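You operate a simulated robot arm through the tools that you are given. There is no shell and no other tool.

You are at the controls of a simulated robot arm. One attempt, no reset.

Task
Put things in order on the top of the wooden bench. At the end: the clear cup stands where the beige jar stood; the orange plug stands on top of the white plate (marked "TEST"); the beige jar stands where the orange plug stood; the small bottle from the top of the wooden bench stands where the clear cup stood; whatever was shut is shut again. Leave all else as you found it, and nothing knocked over.

It is judged by the outcome, as a careful person would: the job done as asked, and still so three seconds after it is handed in. It fails if anything else is knocked over, pushed out of place, dropped, spilled or broken.

Robot
A 6-joint arm with a two-finger parallel gripper, fixed in place. Base frame: the origin is at the foot of the arm, x ahead of it, y to its left, z up. Units: mm, rad, N and s.
With the tool pointing down near the work surface it reaches from about 160 to 420 mm from the base axis. Its first joint turns from -1.152 to 1.152 rad. Payload 1.57 kg.
The TCP is the grasp point between the finger pads, 30 mm short of the fingertips. In the tool frame z runs along the fingers and y along their closing line. Largest opening 80 mm; finger width 17, thickness 12; the body of the gripper, 40 by 82 mm, starts 80 mm behind the TCP.
Orientation is that of the tool frame in the base frame, as [roll, pitch, yaw] about the fixed x, y, z axes, in that order (R = Rz(yaw) Ry(pitch) Rx(roll)). With the fingers straight down and closing along the base's y, the tool's x points along the base's -x, its y along +y and its z along -z.

Tools
- The arm moves only by the tool servo_tool. Its argument "series" is a list of rows, each an object of numbers (a shift or turn left out is 0, a gripper value left out holds the last): "rx", "ry", "rz": the turn, a rotation vector about the base's x, y, z in rad; "dx", "dy", "dz": the shift along the base's x, y, z in m; "grip": the gripper command, from -1 (shut) to 1 (fully open), values between in proportion. In form: [{"rx": .., "ry": .., "rz": .., "dx": .., "dy": .., "dz": .., "grip": ..}, ...]. A call has 1 to 20 rows; each row shifts and turns the commanded pose from where the row before left it. Each row takes 0.2 s and may step no farther than 50 mm and 0.15 rad from the row before; otherwise, or with a gripper value out of range, the whole call is refused. A pose out of reach is approached as far as the arm can. The call stops where the force on the tool passes 40 N (or 10 N more than at its start, if that is more) or the arm is blocked; 0.2 s more then pass. Each finger travels about 153 mm/s and halts on what it meets, pressing with about 36 N; the grip force reading is that of the motor and also rises with nothing between the fingers. The clock runs only during rows and for 0.2 s after the last one: add rows that do not move to give the fingers time. The reply holds the time, the measured pose of the TCP, the force on the tool along the base axes, the opening and the grip force, in the units named above and with some noise, with the torque about the TCP (base axes, N m) and any sound that the robot's microphone picked up.
- Cameras (640 x 400 px; columns grow to the right, rows downward): "scene" is fixed at [12.7, -328.4, 401.6]; the picture's right is [0.90, -0.44, 0.00], its down [-0.34, -0.68, -0.65] and it looks along [0.29, 0.58, -0.76] (base axes); focal length 214 px, centre (320, 200). "wrist" rides on the gripper at [72, -7, -122] in the tool frame; the picture's right is [0.09, 1.00, 0.00], its down [-0.84, 0.08, -0.54] and it looks along [-0.54, 0.05, 0.84] (tool axes); focal length 238 px, centre (320, 200). There is no depth. A picture from a camera that has moved, and an enlarged one, comes with that camera's place and axes in the base frame and with its lens. The place of the scene camera against the robot may be out by one fixed shift of up to 25 mm in any direction.
- capture(camera): a new picture of that camera. The clock stands still meanwhile.
- zoom(camera, box): a new picture of the part [left, top, right, bottom] of that camera's present view, enlarged. The clock stands still meanwhile.
- hand_in(): hands the job in; it is judged then, once.

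Places have to be worked out from the pictures, the camera data and where the tool is seen. Open the gripper and draw the arm clear of the work before you hand the job in, unless the task says otherwise.

The tools are called after "Request:" as a command line: name --argument value ..., lists and objects as JSON in quotes. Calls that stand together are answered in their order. servo_tool: Moves the arm, as the interface text tells. Its arguments: {"type":"object","properties":{"series":{"type":"array","items":{"type":"object","properties":{"rx":{"type":"number"},"ry":{"type":"number"},"rz":{"type":"number"},"dx":{"type":"number"},"dy":{"type":"number"},"dz":{"type":"number"},"grip":{"type":"number"}}}}},"required":["series"]} The other tools are called the same way: capture (camera) takes a picture; zoom (camera, box) takes an enlarged picture of a part of a camera's view; hand_in () hands the job in.

At the start:

```text
time_s: 0.0
ee_pos: [298.9, -56.8, 204.1]
tcp_rot: [-3.14, 0.0, 3.141]
wrist_force: [0.7, 0.2, 0.5]
ft_torque: [0.01, 0.0, 0.02]
grip_width: 79.9
finger_force: 0.0
```

scene: 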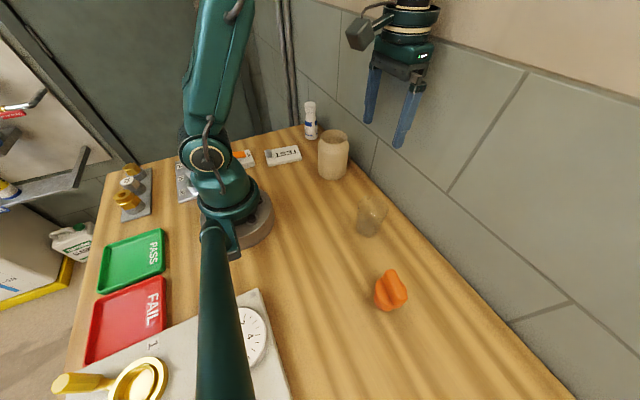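
wrist: 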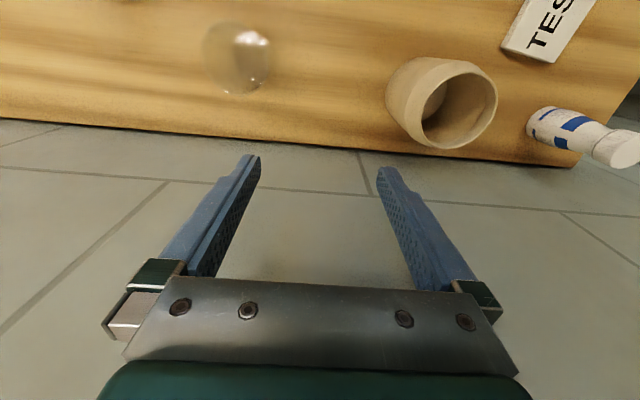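

I'll start by examining the objects closely in enlarged views before moving anything.

Request:
zoom --camera "scene" --box '[330, 180, 450, 330]'

Request:
zoom --camera "scene" --box '[220, 80, 380, 200]'

Request:
zoom --camera "scene" --box '[60, 130, 260, 255]'

Request:
zoom --camera "wrist" --box '[180, 0, 640, 200]'

```text
2.67 times, centred on (390, 255) of scene
camera zoom: at [12.7, -328.4, 401.6], right [0.9, -0.44, 0.0], down [-0.34, -0.68, -0.65], along [0.29, 0.58, -0.76], focal length 572 px, centre (133, 53)
```

zoom: 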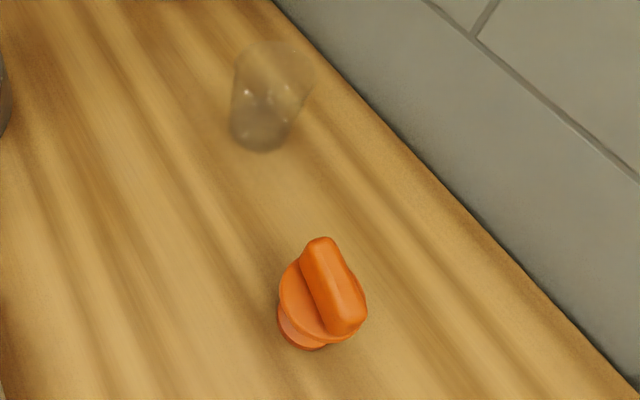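

```text
3.33 times, centred on (300, 140) of scene
camera zoom: at [12.7, -328.4, 401.6], right [0.9, -0.44, 0.0], down [-0.34, -0.68, -0.65], along [0.29, 0.58, -0.76], focal length 715 px, centre (387, 400)
```

zoom: 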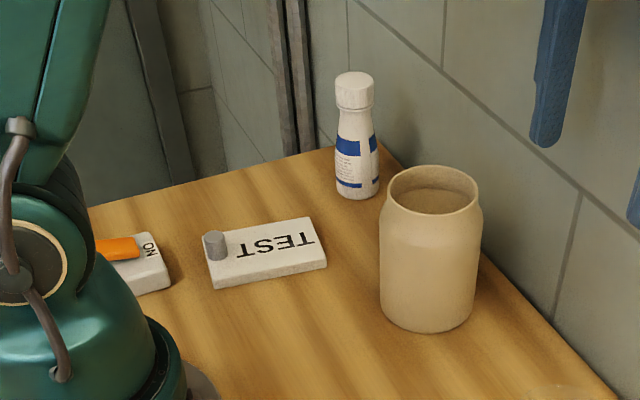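

```text
3.20 times, centred on (160, 192) of scene
camera zoom: at [12.7, -328.4, 401.6], right [0.9, -0.44, 0.0], down [-0.34, -0.68, -0.65], along [0.29, 0.58, -0.76], focal length 686 px, centre (832, 224)
```

zoom: 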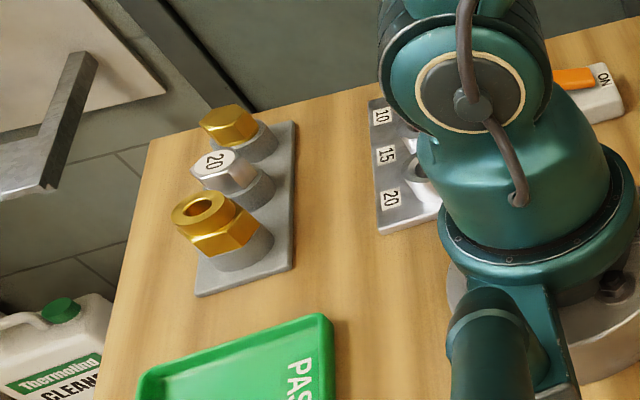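

```text
1.39 times, centred on (410, 100) of wrist
camera zoom: at [226.6, -62.1, 326.0], right [-0.09, 1.0, 0.0], down [0.84, 0.08, 0.54], along [0.54, 0.05, -0.84], focal length 332 px, centre (195, 339)
```

zoom: 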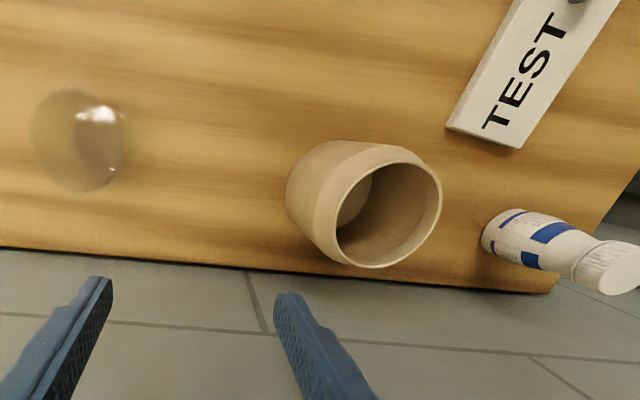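

The picture shows a clear cup near (226,-148), an orange plug with a handle near (168,-290), the tall jar near (250,62), the bottle near (261,235) and the TEST plate near (145,186). The TEST plate has a grey button at one end that I must avoid. First I move high above the free bench towards the plug for a closer wrist view.

Request:
servo_tool --series '[{"dx": -0.013, "dy": -0.02}, {"dx": -0.013, "dy": -0.02}, {"dx": -0.013, "dy": -0.02}, {"dx": -0.013, "dy": -0.02}, {"dx": -0.013, "dy": -0.02}, {"dx": -0.013, "dy": -0.02}, {"dx": -0.013, "dy": -0.02}, {"dx": -0.013, "dy": -0.02}, {"dx": -0.013, "dy": -0.02}, {"dx": -0.013, "dy": -0.02}]'

Request:
capture --camera "wrist"

Request:
capture --camera "scene"

```text
time_s: 2.2
ee_pos: [168.4, -257.7, 204.1]
tcp_rot: [3.14, 0.001, -3.141]
wrist_force: [0.3, -0.3, 0.5]
ft_torque: [0.0, 0.0, -0.02]
grip_width: 79.9
finger_force: 0.0
```

```text
taken
camera wrist: at [96.2, -261.8, 326.3], right [-0.09, 1.0, 0.0], down [0.84, 0.08, 0.54], along [0.54, 0.05, -0.84], focal length 238 px, centre (320, 200)
```

wrist: 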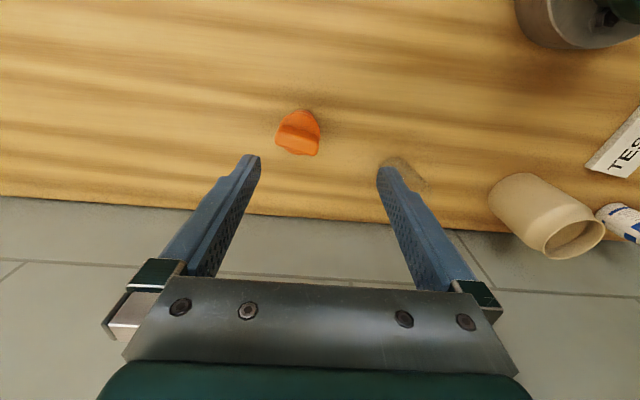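

```text
taken
```

scene: 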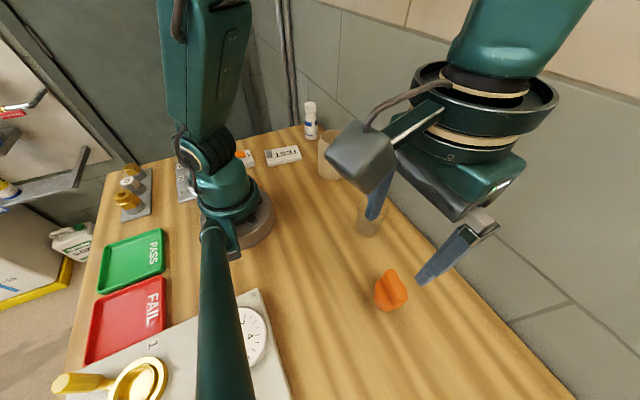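

The plug is now visible just ahead of the fingers, and the arm has not touched anything. I zoom on it to read the handle direction and its size.

Request:
zoom --camera "wrist" --box '[240, 80, 400, 180]'

Request:
zoom --camera "scene" --box '[350, 250, 430, 320]'

Request:
zoom --camera "wrist" --box '[360, 100, 640, 275]'

```text
4.00 times, centred on (320, 130) of wrist
camera zoom: at [96.2, -261.8, 326.3], right [-0.09, 1.0, 0.0], down [0.84, 0.08, 0.54], along [0.54, 0.05, -0.84], focal length 953 px, centre (320, 480)
```

zoom: 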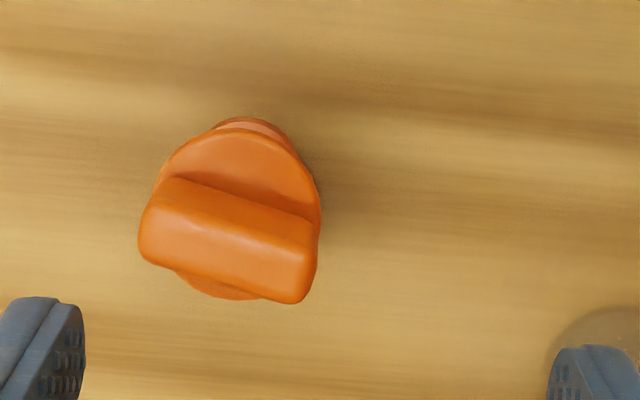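

```text
5.71 times, centred on (390, 285) of scene
camera zoom: at [12.7, -328.4, 401.6], right [0.9, -0.44, 0.0], down [-0.34, -0.68, -0.65], along [0.29, 0.58, -0.76], focal length 1226 px, centre (-80, -286)
```

zoom: 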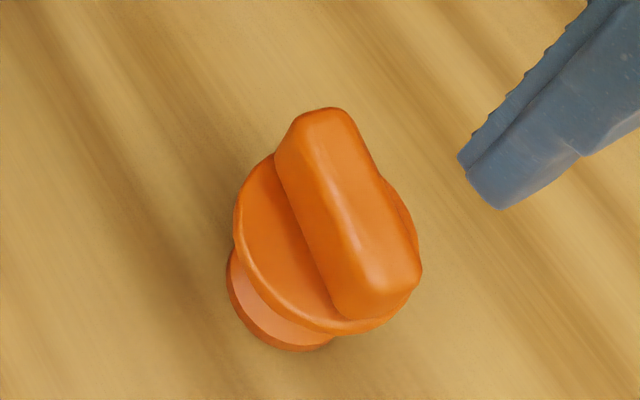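

```text
2.29 times, centred on (500, 188) of wrist
camera zoom: at [96.2, -261.8, 326.3], right [-0.09, 1.0, 0.0], down [0.84, 0.08, 0.54], along [0.54, 0.05, -0.84], focal length 545 px, centre (-91, 229)
```

zoom: 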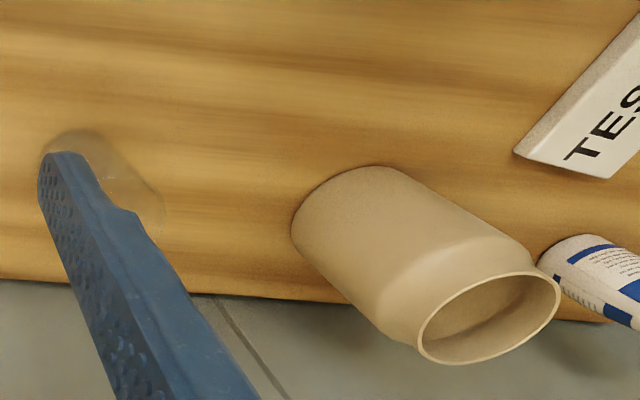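

The plug's handle bar runs about 10.7° off the base y axis, and its disc is about 55 mm wide and centred near (192,-280). I turn the tool about -100.7° so the fingers close across the bar, centre over it and come down partly.

Request:
servo_tool --series '[{"rz": -0.1464, "dx": 0.002, "dy": -0.002}, {"rz": -0.1464, "dx": 0.002, "dy": -0.002}, {"rz": -0.1464, "dx": 0.002, "dy": -0.002}, {"rz": -0.1464, "dx": 0.002, "dy": -0.002}, {"rz": -0.1464, "dx": 0.002, "dy": -0.002}, {"rz": -0.1464, "dx": 0.002, "dy": -0.002}, {"rz": -0.1464, "dx": 0.002, "dy": -0.002}, {"rz": -0.1464, "dx": 0.002, "dy": -0.002}, {"rz": -0.1464, "dx": 0.002, "dy": -0.002}, {"rz": -0.1464, "dx": 0.002, "dy": -0.002}, {"rz": -0.1464, "dx": 0.002, "dy": -0.002}, {"rz": -0.1464, "dx": 0.002, "dy": -0.002}, {"dz": -0.02}, {"dz": -0.02}, {}]'

Request:
capture --camera "wrist"

Request:
capture --camera "scene"

```text
time_s: 5.4
ee_pos: [192.4, -280.6, 164.1]
tcp_rot: [3.141, 0.0, 1.384]
wrist_force: [0.0, -0.8, 0.1]
ft_torque: [0.0, -0.02, -0.01]
grip_width: 80.2
finger_force: 0.1
```

```text
taken
camera wrist: at [198.8, -207.4, 286.1], right [1.0, -0.09, 0.0], down [-0.08, -0.84, 0.54], along [-0.05, -0.54, -0.84], focal length 238 px, centre (320, 200)
```

wrist: 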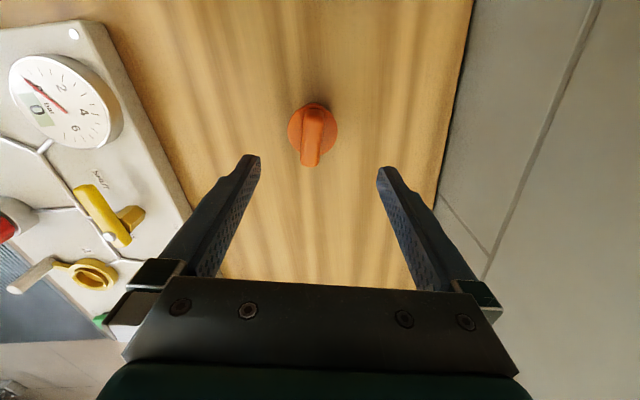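

```text
taken
```

scene: 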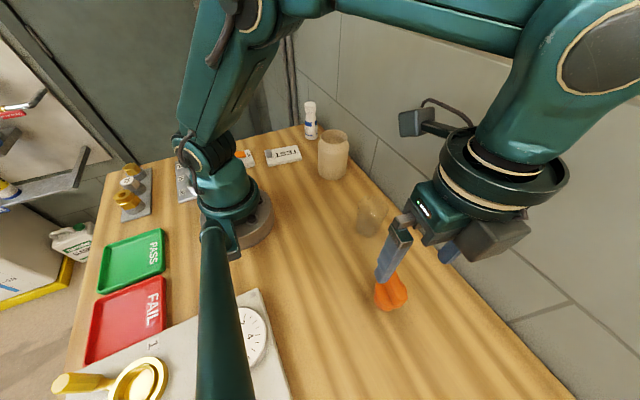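

The handle bar is now lined up between the fingers. I zoom to measure the offset of the bar precisely.

Request:
zoom --camera "wrist" --box '[240, 80, 400, 180]'

```text
4.00 times, centred on (320, 130) of wrist
camera zoom: at [198.8, -207.4, 286.1], right [1.0, -0.09, 0.0], down [-0.08, -0.84, 0.54], along [-0.05, -0.54, -0.84], focal length 953 px, centre (320, 480)
```

zoom: 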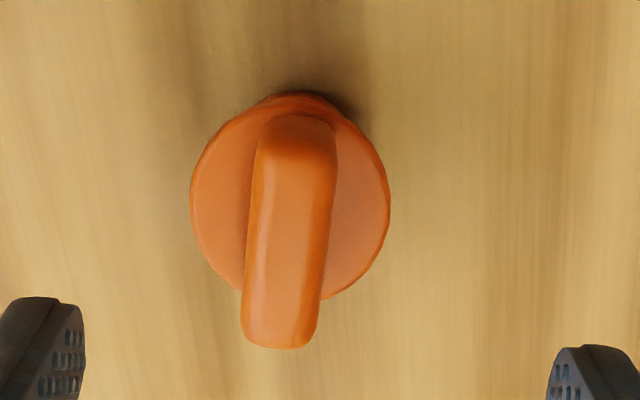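

Triangulating the two wrist views puts the handle top at about z=67, the flange at about z=45 and the centre near (185,-278). I shift onto the centre and lower to just above grasp height with the fingers open, then check.

Request:
servo_tool --series '[{"dx": -0.0036, "dy": 0.0012}, {"dx": -0.0036, "dy": 0.0012}, {"dz": -0.015}, {"dz": -0.015}, {"dz": -0.015}, {"dz": -0.015}, {}]'

Request:
capture --camera "wrist"

Request:
zoom --camera "scene" --box '[340, 200, 460, 320]'

```text
time_s: 7.0
ee_pos: [185.7, -279.5, 103.9]
tcp_rot: [3.14, 0.0, 1.382]
wrist_force: [0.6, 0.0, -0.2]
ft_torque: [-0.02, 0.01, -0.02]
grip_width: 79.9
finger_force: 0.1
```

```text
taken
camera wrist: at [192.9, -205.4, 225.9], right [1.0, -0.09, 0.0], down [-0.08, -0.84, 0.54], along [-0.05, -0.54, -0.84], focal length 238 px, centre (320, 200)
```

wrist: 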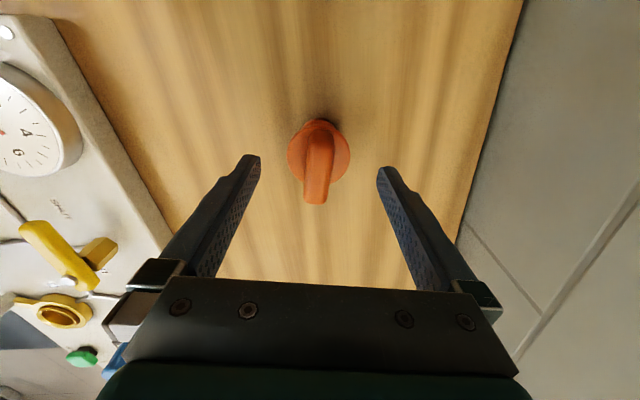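

```text
3.33 times, centred on (400, 260) of scene
camera zoom: at [12.7, -328.4, 401.6], right [0.9, -0.44, 0.0], down [-0.34, -0.68, -0.65], along [0.29, 0.58, -0.76], focal length 715 px, centre (53, 0)
```

zoom: 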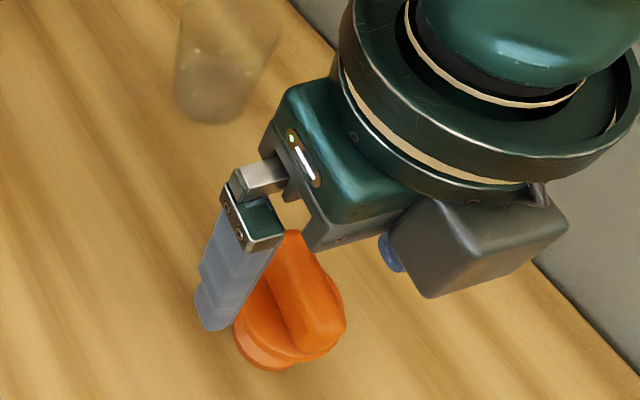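

The plug sits almost centred between the fingers, and I zoom once more for the fine offset.

Request:
zoom --camera "wrist" --box '[240, 110, 400, 210]'

```text
4.00 times, centred on (320, 160) of wrist
camera zoom: at [192.9, -205.4, 225.9], right [1.0, -0.09, 0.0], down [-0.08, -0.84, 0.54], along [-0.05, -0.54, -0.84], focal length 953 px, centre (320, 360)
```

zoom: 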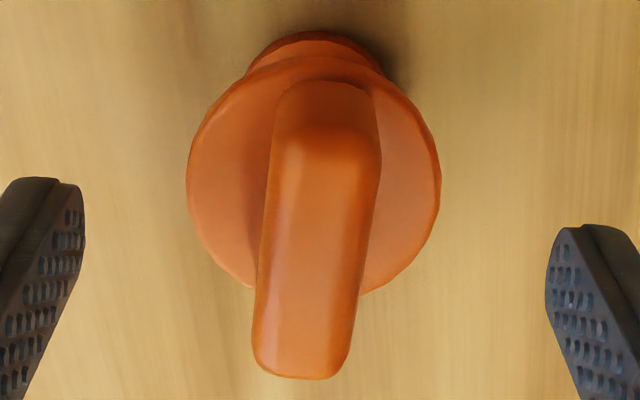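

The bar is about 1 mm off centre. I correct that, descend so the fingertips sit just above the flange, then close gradually.

Request:
servo_tool --series '[{"dx": -0.0012, "dy": -0.0013}, {"dz": -0.011}, {"dz": -0.011}, {}, {"grip": 0.4}, {"grip": 0.0}, {"grip": -0.3}, {"grip": -0.5}, {"grip": -0.7}, {"grip": -1}, {}, {}]'

Request:
capture --camera "wrist"

Request:
zoom --camera "scene" --box '[340, 200, 460, 320]'

```text
time_s: 9.6
ee_pos: [185.0, -280.4, 82.9]
tcp_rot: [-3.141, 0.0, 1.383]
wrist_force: [0.7, 0.5, -0.4]
ft_torque: [0.0, -0.03, -0.05]
grip_width: 48.2
finger_force: 35.8
```

```text
taken
camera wrist: at [191.1, -206.6, 204.1], right [1.0, -0.09, 0.0], down [-0.08, -0.84, 0.54], along [-0.05, -0.54, -0.84], focal length 238 px, centre (320, 200)
```

wrist: 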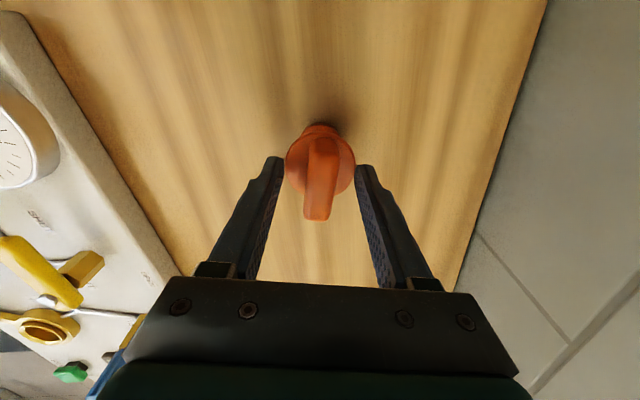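

```text
3.33 times, centred on (400, 260) of scene
camera zoom: at [12.7, -328.4, 401.6], right [0.9, -0.44, 0.0], down [-0.34, -0.68, -0.65], along [0.29, 0.58, -0.76], focal length 715 px, centre (53, 0)
```

zoom: 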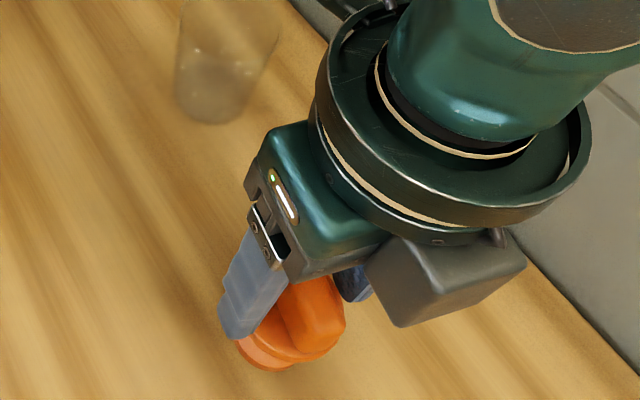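

The fingers met the flange at 48 mm, so the flange is higher than I judged, at roughly z=55. I reopen, rise 10 mm and close again on the bar itself.

Request:
servo_tool --series '[{"grip": 0.5}, {"grip": 0.7}, {"grip": 0.7}, {"dz": 0.01}, {}, {"grip": 0.3}, {"grip": 0.1}, {"grip": -0.1}, {"grip": -0.3}, {"grip": -0.5}, {"grip": -0.7}, {"grip": -1}, {}, {}]'

Request:
capture --camera "wrist"

Request:
zoom --camera "scene" --box '[340, 200, 460, 320]'

```text
time_s: 12.6
ee_pos: [185.6, -281.7, 90.6]
tcp_rot: [3.141, 0.0, 1.385]
wrist_force: [0.5, -0.1, 0.5]
ft_torque: [0.0, -0.01, 0.02]
grip_width: 16.8
finger_force: 31.8
```

```text
taken
camera wrist: at [191.5, -207.1, 213.5], right [1.0, -0.09, 0.0], down [-0.08, -0.84, 0.54], along [-0.05, -0.54, -0.84], focal length 238 px, centre (320, 200)
```

wrist: 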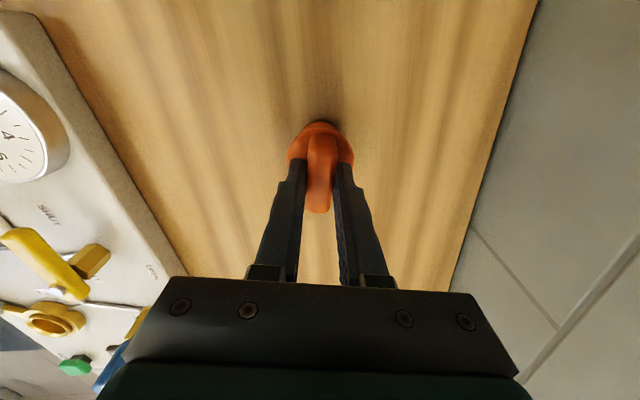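

```text
3.33 times, centred on (400, 260) of scene
camera zoom: at [12.7, -328.4, 401.6], right [0.9, -0.44, 0.0], down [-0.34, -0.68, -0.65], along [0.29, 0.58, -0.76], focal length 715 px, centre (53, 0)
```

zoom: 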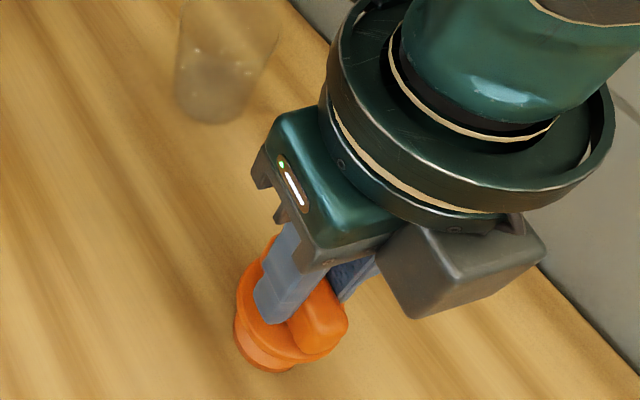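

The fingers now hold the bar at 16.8 mm with a firm grip, so the plug's place is about (185,-278). I lift straight up to z≈250 and check that the plug came along.

Request:
servo_tool --series '[{"dz": 0.01}, {"dz": 0.02}, {"dz": 0.02}, {"dz": 0.02}, {"dz": 0.02}, {"dz": 0.02}, {"dz": 0.02}, {"dz": 0.02}, {"dz": 0.01}, {}]'

Request:
capture --camera "wrist"

Request:
capture --camera "scene"

```text
time_s: 14.8
ee_pos: [183.5, -279.2, 249.3]
tcp_rot: [-3.14, 0.0, 1.384]
wrist_force: [0.1, 0.2, -0.5]
ft_torque: [-0.04, -0.01, 0.0]
grip_width: 17.0
finger_force: 31.9
```

```text
taken
camera wrist: at [189.9, -205.0, 372.6], right [1.0, -0.09, 0.0], down [-0.08, -0.84, 0.54], along [-0.05, -0.54, -0.84], focal length 238 px, centre (320, 200)
```

wrist: 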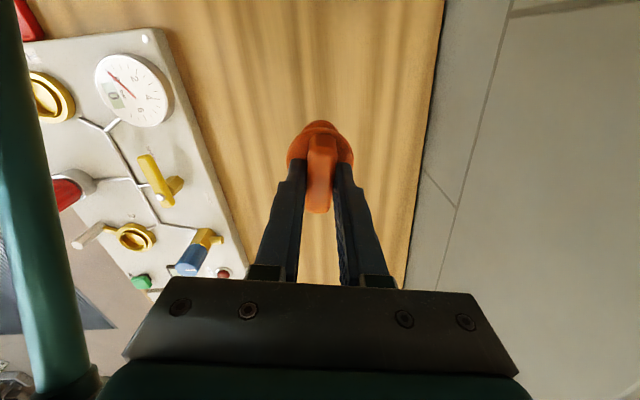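

```text
taken
```

scene: 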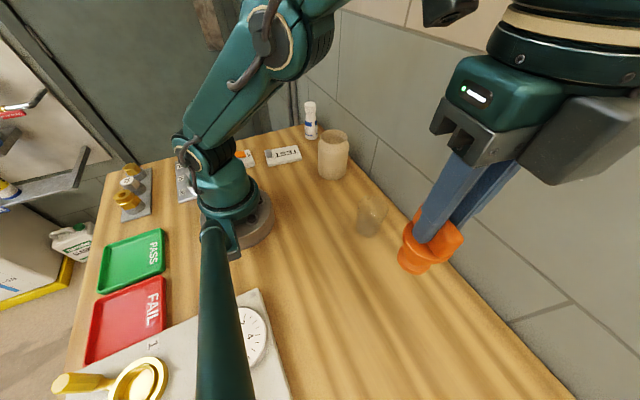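

The plug is lifted cleanly. I swing it high over the bench, following the arc and turning the tool back, to a viewpoint from which the TEST plate is visible.

Request:
servo_tool --series '[{"dx": 0.0122, "dy": 0.026, "rz": 0.1255}, {"dx": 0.0122, "dy": 0.026, "rz": 0.1255}, {"dx": 0.0122, "dy": 0.026, "rz": 0.1255}, {"dx": 0.0122, "dy": 0.026, "rz": 0.1255}, {"dx": 0.0122, "dy": 0.026, "rz": 0.1255}, {"dx": -0.001, "dy": 0.03, "rz": 0.1255}, {"dx": -0.001, "dy": 0.03, "rz": 0.1255}, {"dx": -0.001, "dy": 0.03, "rz": 0.1255}, {"dx": -0.001, "dy": 0.03, "rz": 0.1255}, {"dx": -0.001, "dy": 0.03, "rz": 0.1255}, {"dx": -0.0025, "dy": 0.025, "rz": 0.1255}, {"dx": -0.0025, "dy": 0.025, "rz": 0.1255}, {"dx": -0.0025, "dy": 0.025, "rz": 0.1255}, {"dx": -0.0025, "dy": 0.025, "rz": 0.1255}, {}]'

Request:
capture --camera "wrist"

Request:
capture --camera "scene"

```text
time_s: 18.0
ee_pos: [230.8, 98.6, 251.0]
tcp_rot: [3.14, 0.001, -3.14]
wrist_force: [-0.4, 0.3, -0.8]
ft_torque: [-0.04, 0.0, -0.02]
grip_width: 16.9
finger_force: 32.6
```

```text
taken
camera wrist: at [158.3, 94.5, 373.8], right [-0.09, 1.0, 0.0], down [0.84, 0.08, 0.54], along [0.54, 0.05, -0.84], focal length 238 px, centre (320, 200)
```

wrist: 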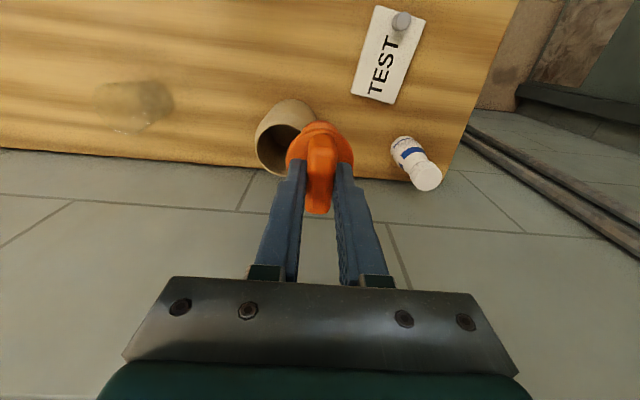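

```text
taken
```

scene: 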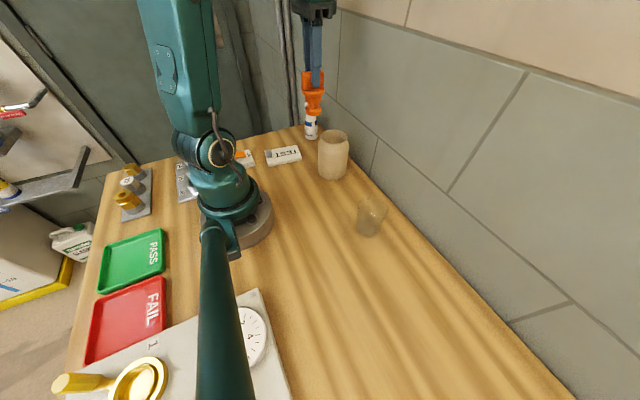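

The plate is visible: button at the upper right end, TEST lettering towards the lower left. I zoom in on the plate, and the bottle too.

Request:
zoom --camera "wrist" --box '[330, 0, 490, 110]'

Request:
zoom --camera "wrist" --box '[230, 80, 470, 230]'

Request:
zoom --camera "scene" --box '[220, 110, 340, 200]'

```text
3.64 times, centred on (410, 55) of wrist
camera zoom: at [158.3, 94.5, 373.8], right [-0.09, 1.0, 0.0], down [0.84, 0.08, 0.54], along [0.54, 0.05, -0.84], focal length 867 px, centre (-7, 727)
```

zoom: 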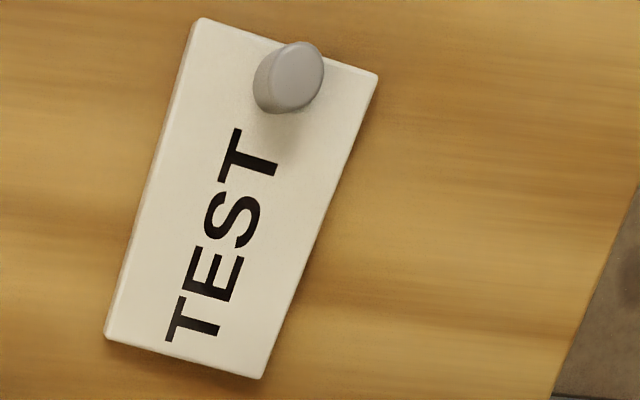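

```text
2.67 times, centred on (350, 155) of wrist
camera zoom: at [158.3, 94.5, 373.8], right [-0.09, 1.0, 0.0], down [0.84, 0.08, 0.54], along [0.54, 0.05, -0.84], focal length 636 px, centre (240, 320)
```

zoom: 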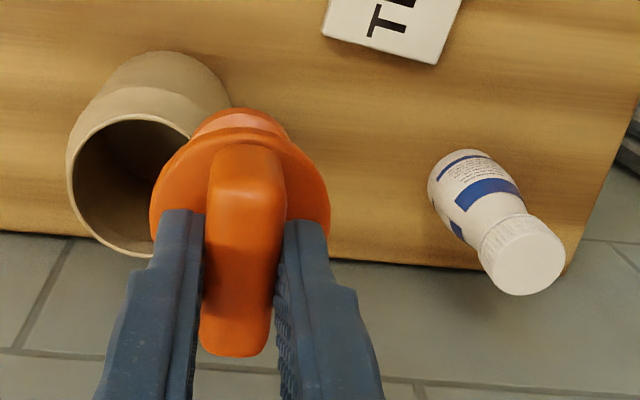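

```text
4.44 times, centred on (280, 155) of scene
camera zoom: at [12.7, -328.4, 401.6], right [0.9, -0.44, 0.0], down [-0.34, -0.68, -0.65], along [0.29, 0.58, -0.76], focal length 953 px, centre (498, 400)
```

zoom: 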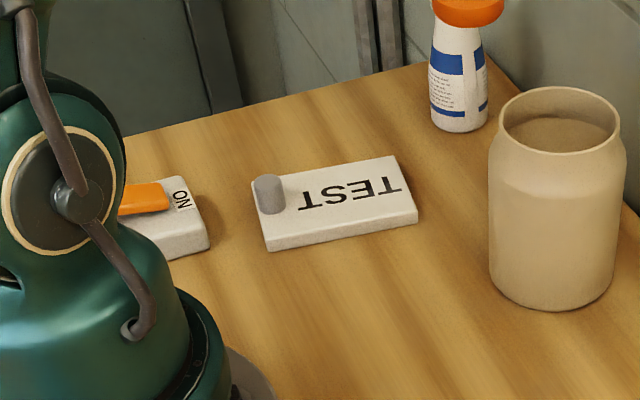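

The plate top measures about 99×63 mm, with corners near (111,157), (120,220), (218,206) and (209,143). The button is near (129,188). I'll set the plug centre near (180,179) on the free part, so I move above that and lower most of the way.

Request:
servo_tool --series '[{"dx": -0.0098, "dy": 0.0161}, {"dx": -0.0098, "dy": 0.0161}, {"dx": -0.0098, "dy": 0.0161}, {"dx": -0.0098, "dy": 0.0161}, {"dx": -0.0098, "dy": 0.0161}, {}, {"dz": -0.02}, {"dz": -0.02}, {"dz": -0.02}, {"dz": -0.02}, {"dz": -0.02}, {"dz": -0.02}, {}]'

Request:
capture --camera "wrist"

Request:
zoom --camera "scene" --box '[220, 80, 380, 200]'

```text
time_s: 20.8
ee_pos: [181.6, 180.1, 131.6]
tcp_rot: [-3.142, 0.0, 3.14]
wrist_force: [0.7, -1.2, -0.2]
ft_torque: [0.01, -0.01, 0.02]
grip_width: 16.9
finger_force: 31.8
```

```text
taken
camera wrist: at [109.1, 175.9, 252.8], right [-0.09, 1.0, 0.0], down [0.84, 0.08, 0.54], along [0.54, 0.05, -0.84], focal length 238 px, centre (320, 200)
```

wrist: 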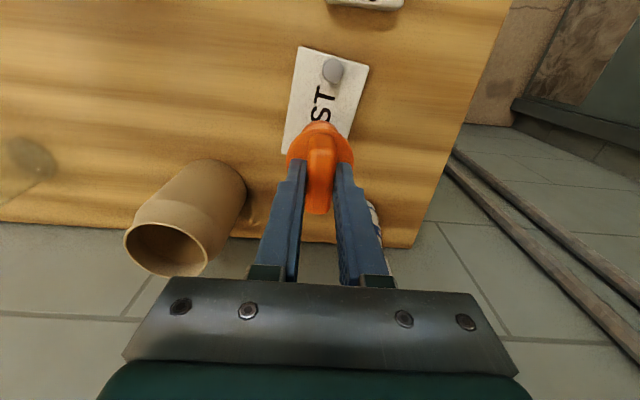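

```text
3.33 times, centred on (300, 140) of scene
camera zoom: at [12.7, -328.4, 401.6], right [0.9, -0.44, 0.0], down [-0.34, -0.68, -0.65], along [0.29, 0.58, -0.76], focal length 715 px, centre (387, 400)
```

zoom: 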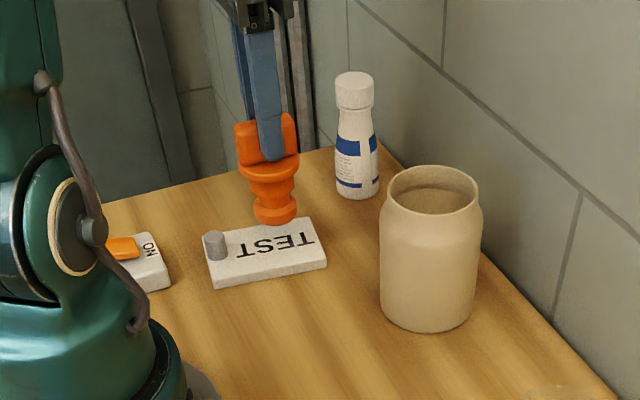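

The plug hangs upright above the TEST lettering. I descend in small steps towards contact.

Request:
servo_tool --series '[{"dz": -0.006}, {"dz": -0.006}, {"dz": -0.004}, {"dz": -0.002}, {}]'

Request:
zoom --camera "scene" --box '[250, 100, 330, 180]'

```text
time_s: 22.0
ee_pos: [182.7, 180.6, 112.7]
tcp_rot: [3.141, 0.0, -3.141]
wrist_force: [0.3, 0.0, -0.7]
ft_torque: [-0.03, 0.01, -0.01]
grip_width: 17.0
finger_force: 32.3
```

```text
5.00 times, centred on (290, 140) of scene
camera zoom: at [12.7, -328.4, 401.6], right [0.9, -0.44, 0.0], down [-0.34, -0.68, -0.65], along [0.29, 0.58, -0.76], focal length 1072 px, centre (470, 500)
```

zoom: 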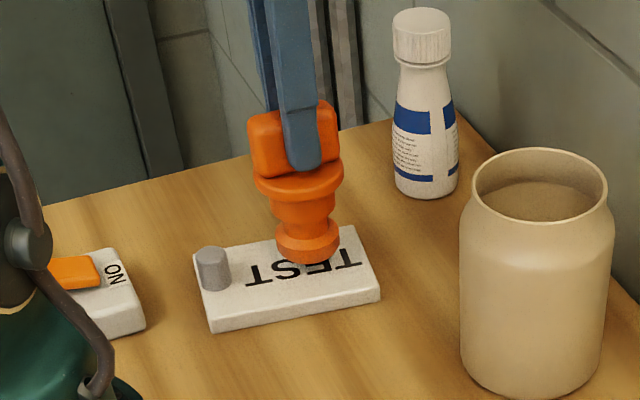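

The plug base is a few millimetres above the plate, with no contact force yet. I continue in 1.5 mm steps.

Request:
servo_tool --series '[{"dz": -0.0015}, {"dz": -0.0015}, {"dz": -0.0015}, {}]'

```text
time_s: 23.0
ee_pos: [182.6, 179.9, 109.0]
tcp_rot: [3.14, 0.001, -3.141]
wrist_force: [-0.4, 0.7, -0.4]
ft_torque: [0.03, 0.02, -0.02]
grip_width: 17.0
finger_force: 32.5
```

No contact yet at z≈109, so I keep stepping down.

Request:
servo_tool --series '[{"dz": -0.001}, {"dz": -0.001}, {}]'

Request:
zoom --camera "scene" --box '[250, 120, 330, 180]'

```text
time_s: 23.8
ee_pos: [182.1, 181.4, 107.4]
tcp_rot: [3.141, -0.001, 3.141]
wrist_force: [-0.5, 0.6, -0.3]
ft_torque: [0.0, 0.0, -0.01]
grip_width: 16.6
finger_force: 32.2
```

```text
6.67 times, centred on (290, 150) of scene
camera zoom: at [12.7, -328.4, 401.6], right [0.9, -0.44, 0.0], down [-0.34, -0.68, -0.65], along [0.29, 0.58, -0.76], focal length 1430 px, centre (520, 533)
```

zoom: 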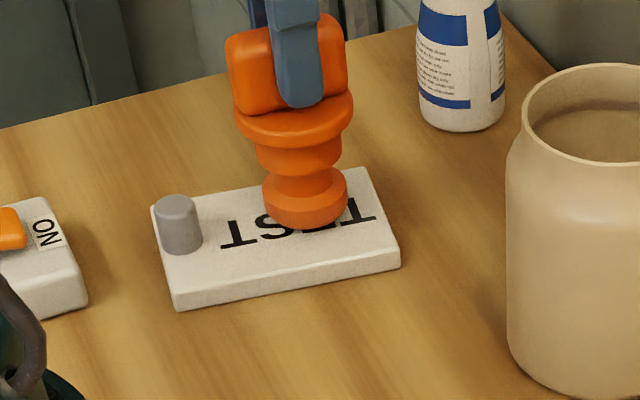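

The gap is small now, and the reading is still free. I step down two more millimetres.

Request:
servo_tool --series '[{"dz": -0.001}, {"dz": -0.001}, {}]'

```text
time_s: 24.6
ee_pos: [181.3, 180.0, 105.3]
tcp_rot: [3.141, 0.0, 3.141]
wrist_force: [1.1, 0.6, 0.0]
ft_torque: [-0.02, -0.01, 0.03]
grip_width: 17.0
finger_force: 32.1
```

Still no contact at 105.3, so I take another two small steps.

Request:
servo_tool --series '[{"dz": -0.001}, {"dz": -0.001}, {}]'

Request:
zoom --camera "scene" --box '[250, 120, 330, 180]'

```text
time_s: 25.4
ee_pos: [181.6, 180.2, 104.0]
tcp_rot: [-3.141, 0.0, 3.14]
wrist_force: [0.2, 0.1, 1.3]
ft_torque: [-0.01, 0.0, -0.02]
grip_width: 17.0
finger_force: 31.4
```

```text
6.67 times, centred on (290, 150) of scene
camera zoom: at [12.7, -328.4, 401.6], right [0.9, -0.44, 0.0], down [-0.34, -0.68, -0.65], along [0.29, 0.58, -0.76], focal length 1430 px, centre (520, 533)
```

zoom: 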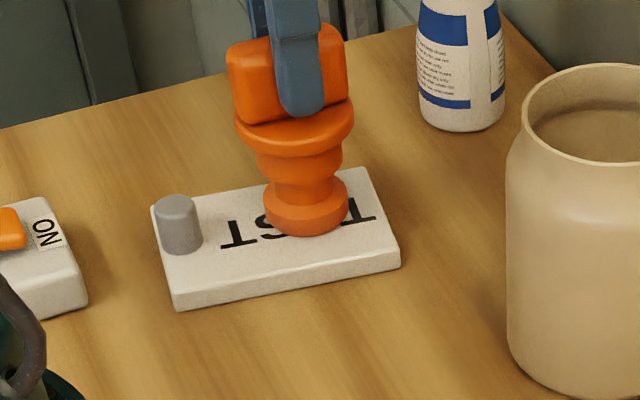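

There is a slight upward force of 1.3 N, perhaps first contact. One more millimetre will confirm it.

Request:
servo_tool --series '[{"dz": -0.001}, {}]'

```text
time_s: 26.0
ee_pos: [181.6, 180.4, 100.8]
tcp_rot: [-3.141, 0.0, -3.142]
wrist_force: [-1.4, -1.9, 25.3]
ft_torque: [-0.23, 0.11, 0.02]
grip_width: 16.7
finger_force: 31.9
```

Firm contact shows 25 N, so the plug is on the plate. I ease up slightly, open the fingers moderately and rise straight up.

Request:
servo_tool --series '[{"dz": 0.0006}, {}, {"grip": -0.5}, {"grip": -0.3}, {"grip": -0.1}, {"grip": 0.0}, {}, {"dz": 0.01}, {"dz": 0.02}, {"dz": 0.02}, {"dz": 0.03}, {"dz": 0.03}, {"dz": 0.03}, {}]'

Request:
capture --camera "wrist"

Request:
zoom --camera "scene" --box '[220, 80, 380, 200]'

```text
time_s: 29.0
ee_pos: [181.1, 176.9, 243.2]
tcp_rot: [3.142, 0.0, -3.141]
wrist_force: [-0.2, -0.1, 0.3]
ft_torque: [0.03, -0.02, -0.02]
grip_width: 39.7
finger_force: 0.1
```

```text
taken
camera wrist: at [109.4, 173.5, 365.1], right [-0.09, 1.0, 0.0], down [0.84, 0.08, 0.54], along [0.54, 0.05, -0.84], focal length 238 px, centre (320, 200)
```

wrist: 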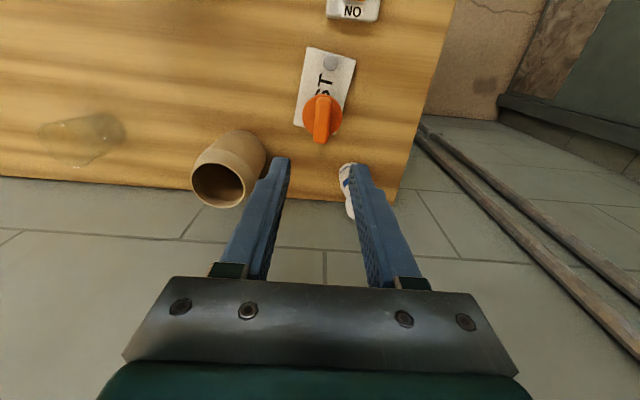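

```text
3.33 times, centred on (300, 140) of scene
camera zoom: at [12.7, -328.4, 401.6], right [0.9, -0.44, 0.0], down [-0.34, -0.68, -0.65], along [0.29, 0.58, -0.76], focal length 715 px, centre (387, 400)
```

zoom: 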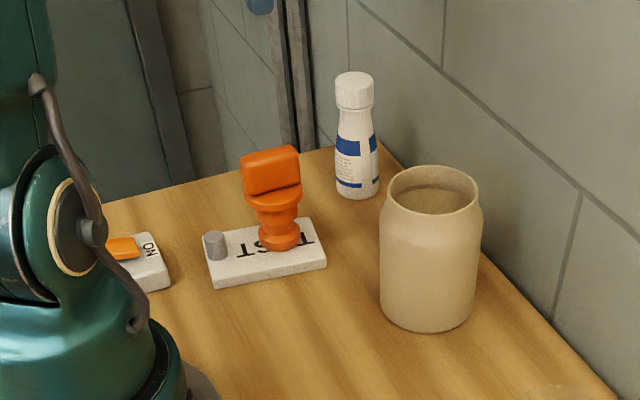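

The plug stands on the plate clear of the button. Next is the beige jar: I open the gripper fully and move high above it for measurement.

Request:
servo_tool --series '[{"grip": 0.5}, {"grip": 1.0, "dx": 0.009, "dy": -0.02}, {"dx": 0.009, "dy": -0.02}, {"dx": 0.009, "dy": -0.02}, {"dx": 0.009, "dy": -0.02}, {"dx": 0.009, "dy": -0.02}, {"dx": 0.009, "dy": -0.018}, {}]'

Request:
capture --camera "wrist"

Request:
zoom --camera "wrist" --box '[240, 60, 400, 220]'

```text
time_s: 30.8
ee_pos: [235.6, 62.9, 243.9]
tcp_rot: [-3.14, 0.001, 3.141]
wrist_force: [0.3, -0.6, 0.3]
ft_torque: [0.01, -0.01, 0.01]
grip_width: 80.0
finger_force: 0.0
```

```text
taken
camera wrist: at [163.5, 58.5, 366.4], right [-0.09, 1.0, 0.0], down [0.84, 0.08, 0.54], along [0.54, 0.05, -0.84], focal length 238 px, centre (320, 200)
```

wrist: 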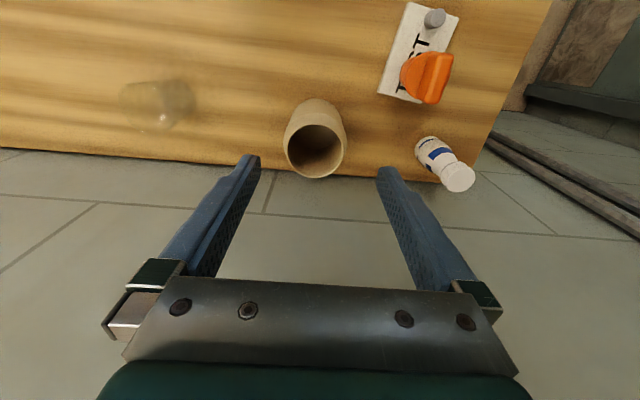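

```text
2.50 times, centred on (320, 140) of wrist
camera zoom: at [163.5, 58.5, 366.4], right [-0.09, 1.0, 0.0], down [0.84, 0.08, 0.54], along [0.54, 0.05, -0.84], focal length 596 px, centre (320, 350)
```

zoom: 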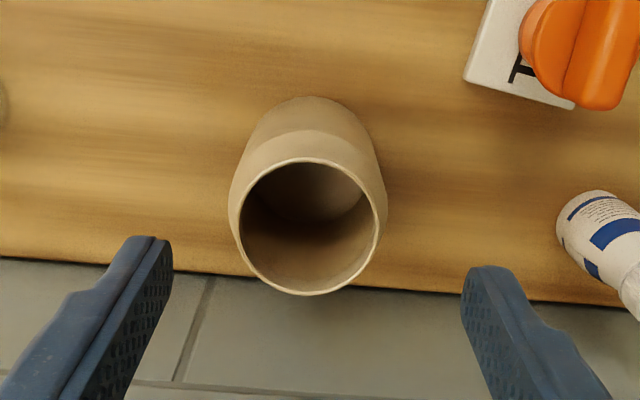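

The jar rim is about 65 mm across at z≈106, centred near (265.5,62.7), and the body looks about 77 mm across. I look closely at its profile to choose the grasp.

Request:
zoom --camera "scene" --box '[310, 125, 355, 185]'

Request:
zoom --camera "wrist" --box '[275, 90, 355, 190]'

```text
6.67 times, centred on (332, 155) of scene
camera zoom: at [12.7, -328.5, 401.6], right [0.9, -0.44, 0.0], down [-0.34, -0.68, -0.65], along [0.29, 0.58, -0.76], focal length 1430 px, centre (237, 500)
```

zoom: 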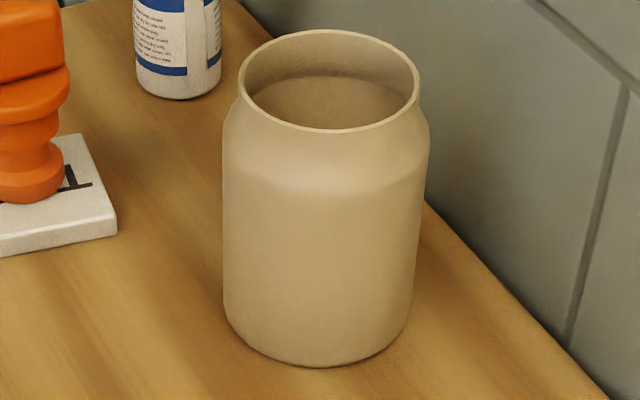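

```text
4.00 times, centred on (315, 140) of wrist
camera zoom: at [163.5, 58.5, 366.4], right [-0.09, 1.0, 0.0], down [0.84, 0.08, 0.54], along [0.54, 0.05, -0.84], focal length 953 px, centre (340, 440)
```

zoom: 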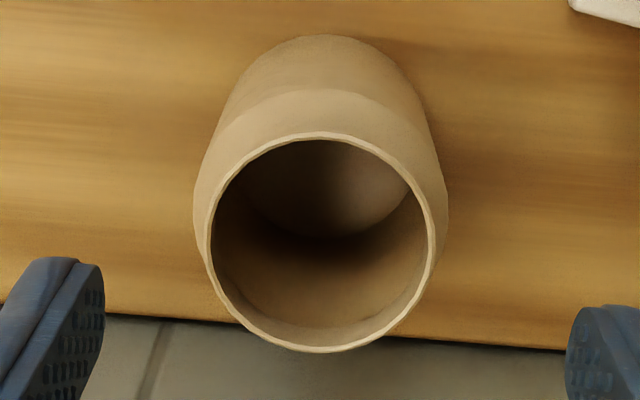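

The jar narrows to a short neck of about 66 mm under the rim, while the body is about 78 mm, too wide for the 80 mm opening. I'll grip the neck from above, so I centre over it at (dx +30, dy -2.8), lower to z≈165 and re-measure.

Request:
servo_tool --series '[{"dx": 0.015, "dy": -0.0014}, {"dx": 0.015, "dy": -0.0014}, {}, {"dz": -0.02}, {"dz": -0.02}, {"dz": -0.02}, {"dz": -0.02}, {}]'

Request:
capture --camera "wrist"

Request:
zoom --camera "scene" --box '[280, 80, 400, 190]'

```text
time_s: 32.6
ee_pos: [266.6, 59.7, 163.5]
tcp_rot: [3.142, 0.0, 3.141]
wrist_force: [-0.4, 0.3, 0.1]
ft_torque: [-0.02, -0.04, 0.03]
grip_width: 80.0
finger_force: 0.0
```

```text
taken
camera wrist: at [193.7, 55.3, 285.5], right [-0.09, 1.0, 0.0], down [0.84, 0.08, 0.54], along [0.54, 0.05, -0.84], focal length 238 px, centre (320, 200)
```

wrist: 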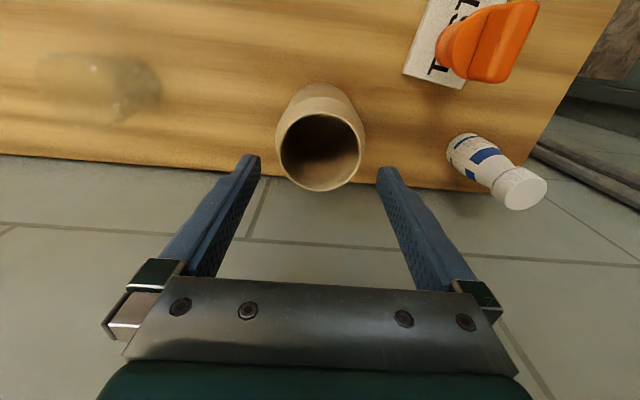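

```text
3.64 times, centred on (340, 135) of scene
camera zoom: at [12.7, -328.4, 401.6], right [0.9, -0.44, 0.0], down [-0.34, -0.68, -0.65], along [0.29, 0.58, -0.76], focal length 780 px, centre (247, 436)
```

zoom: 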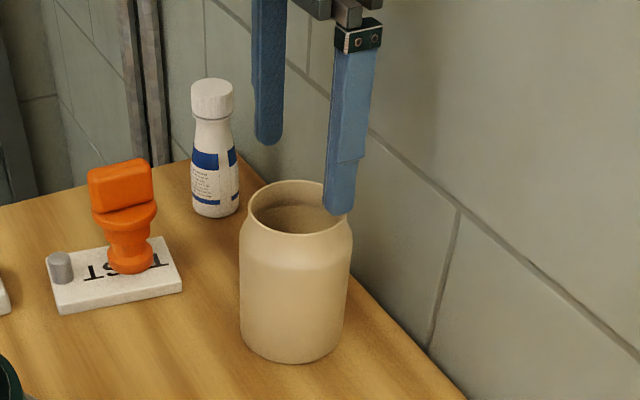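

Request:
zoom --camera "wrist" --box '[240, 70, 400, 200]'

```text
3.08 times, centred on (320, 135) of wrist
camera zoom: at [193.7, 55.3, 285.5], right [-0.09, 1.0, 0.0], down [0.84, 0.08, 0.54], along [0.54, 0.05, -0.84], focal length 733 px, centre (320, 400)
```

zoom: 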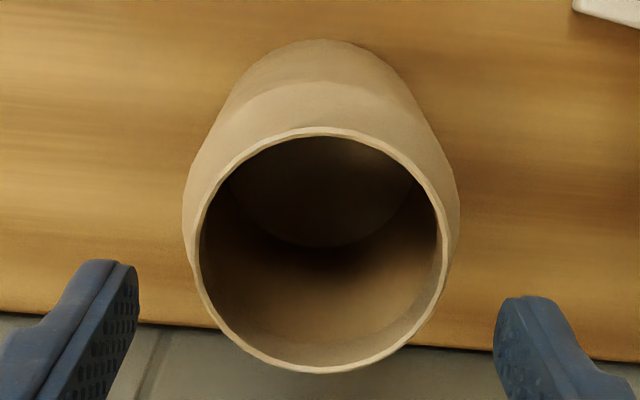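

The tool is centred on the rim to within about 1 mm, and the rim is at z≈106–111. I lower the fingertips to about z=100, just past the rim, and close gently to read the neck width.

Request:
servo_tool --series '[{"dx": -0.001, "dz": -0.01}, {"dz": -0.01}, {"dz": -0.008}, {"dz": -0.0055}, {}, {"grip": 0.8}, {"grip": 0.7}, {"grip": 0.6}, {"grip": 0.5}, {"grip": 0.3}, {}, {}]'

Request:
capture --camera "wrist"

Request:
zoom --camera "scene" --box '[290, 100, 390, 190]'

```text
time_s: 35.2
ee_pos: [264.4, 58.2, 129.4]
tcp_rot: [3.141, 0.0, 3.141]
wrist_force: [-1.0, -0.6, -0.4]
ft_torque: [0.01, 0.03, 0.01]
grip_width: 64.9
finger_force: 35.4
```

```text
taken
camera wrist: at [192.5, 54.3, 252.2], right [-0.09, 1.0, 0.0], down [0.84, 0.08, 0.54], along [0.54, 0.05, -0.84], focal length 238 px, centre (320, 200)
```

wrist: 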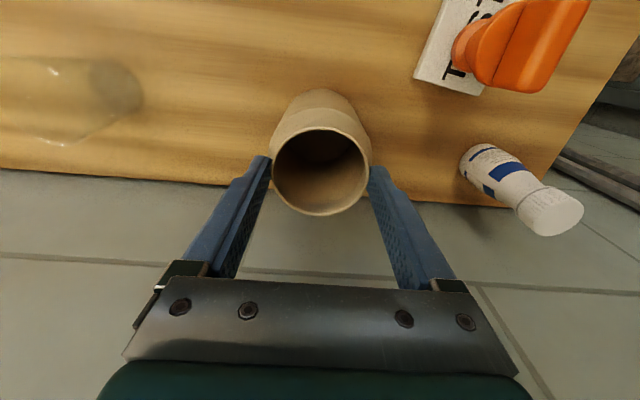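

```text
4.44 times, centred on (340, 145) of scene
camera zoom: at [12.7, -328.4, 401.6], right [0.9, -0.44, 0.0], down [-0.34, -0.68, -0.65], along [0.29, 0.58, -0.76], focal length 953 px, centre (231, 444)
```

zoom: 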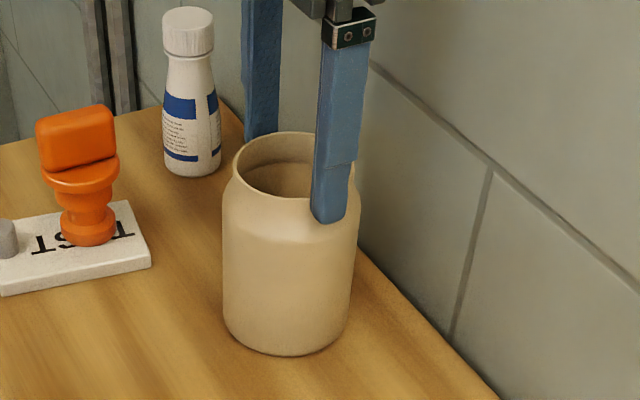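

The fingers hold the neck at 64.9 mm with about 35 N. I firm up the command and lift a little to check it is held.

Request:
servo_tool --series '[{"grip": 0.0}, {}, {"dz": 0.005}, {"dz": 0.01}, {"dz": 0.01}, {}]'

Request:
zoom --camera "scene" --box '[280, 80, 400, 190]'

```text
time_s: 36.6
ee_pos: [264.6, 59.3, 155.3]
tcp_rot: [-3.14, -0.001, 3.141]
wrist_force: [0.4, 0.0, -1.5]
ft_torque: [0.02, -0.03, -0.01]
grip_width: 64.9
finger_force: 35.9
```

```text
3.64 times, centred on (340, 135) of scene
camera zoom: at [12.7, -328.4, 401.6], right [0.9, -0.44, 0.0], down [-0.34, -0.68, -0.65], along [0.29, 0.58, -0.76], focal length 780 px, centre (247, 436)
```

zoom: 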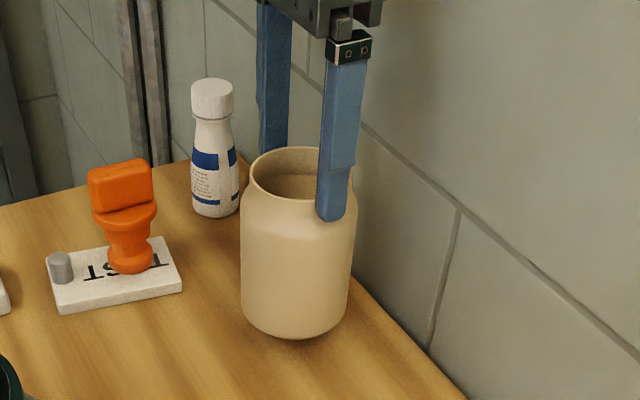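

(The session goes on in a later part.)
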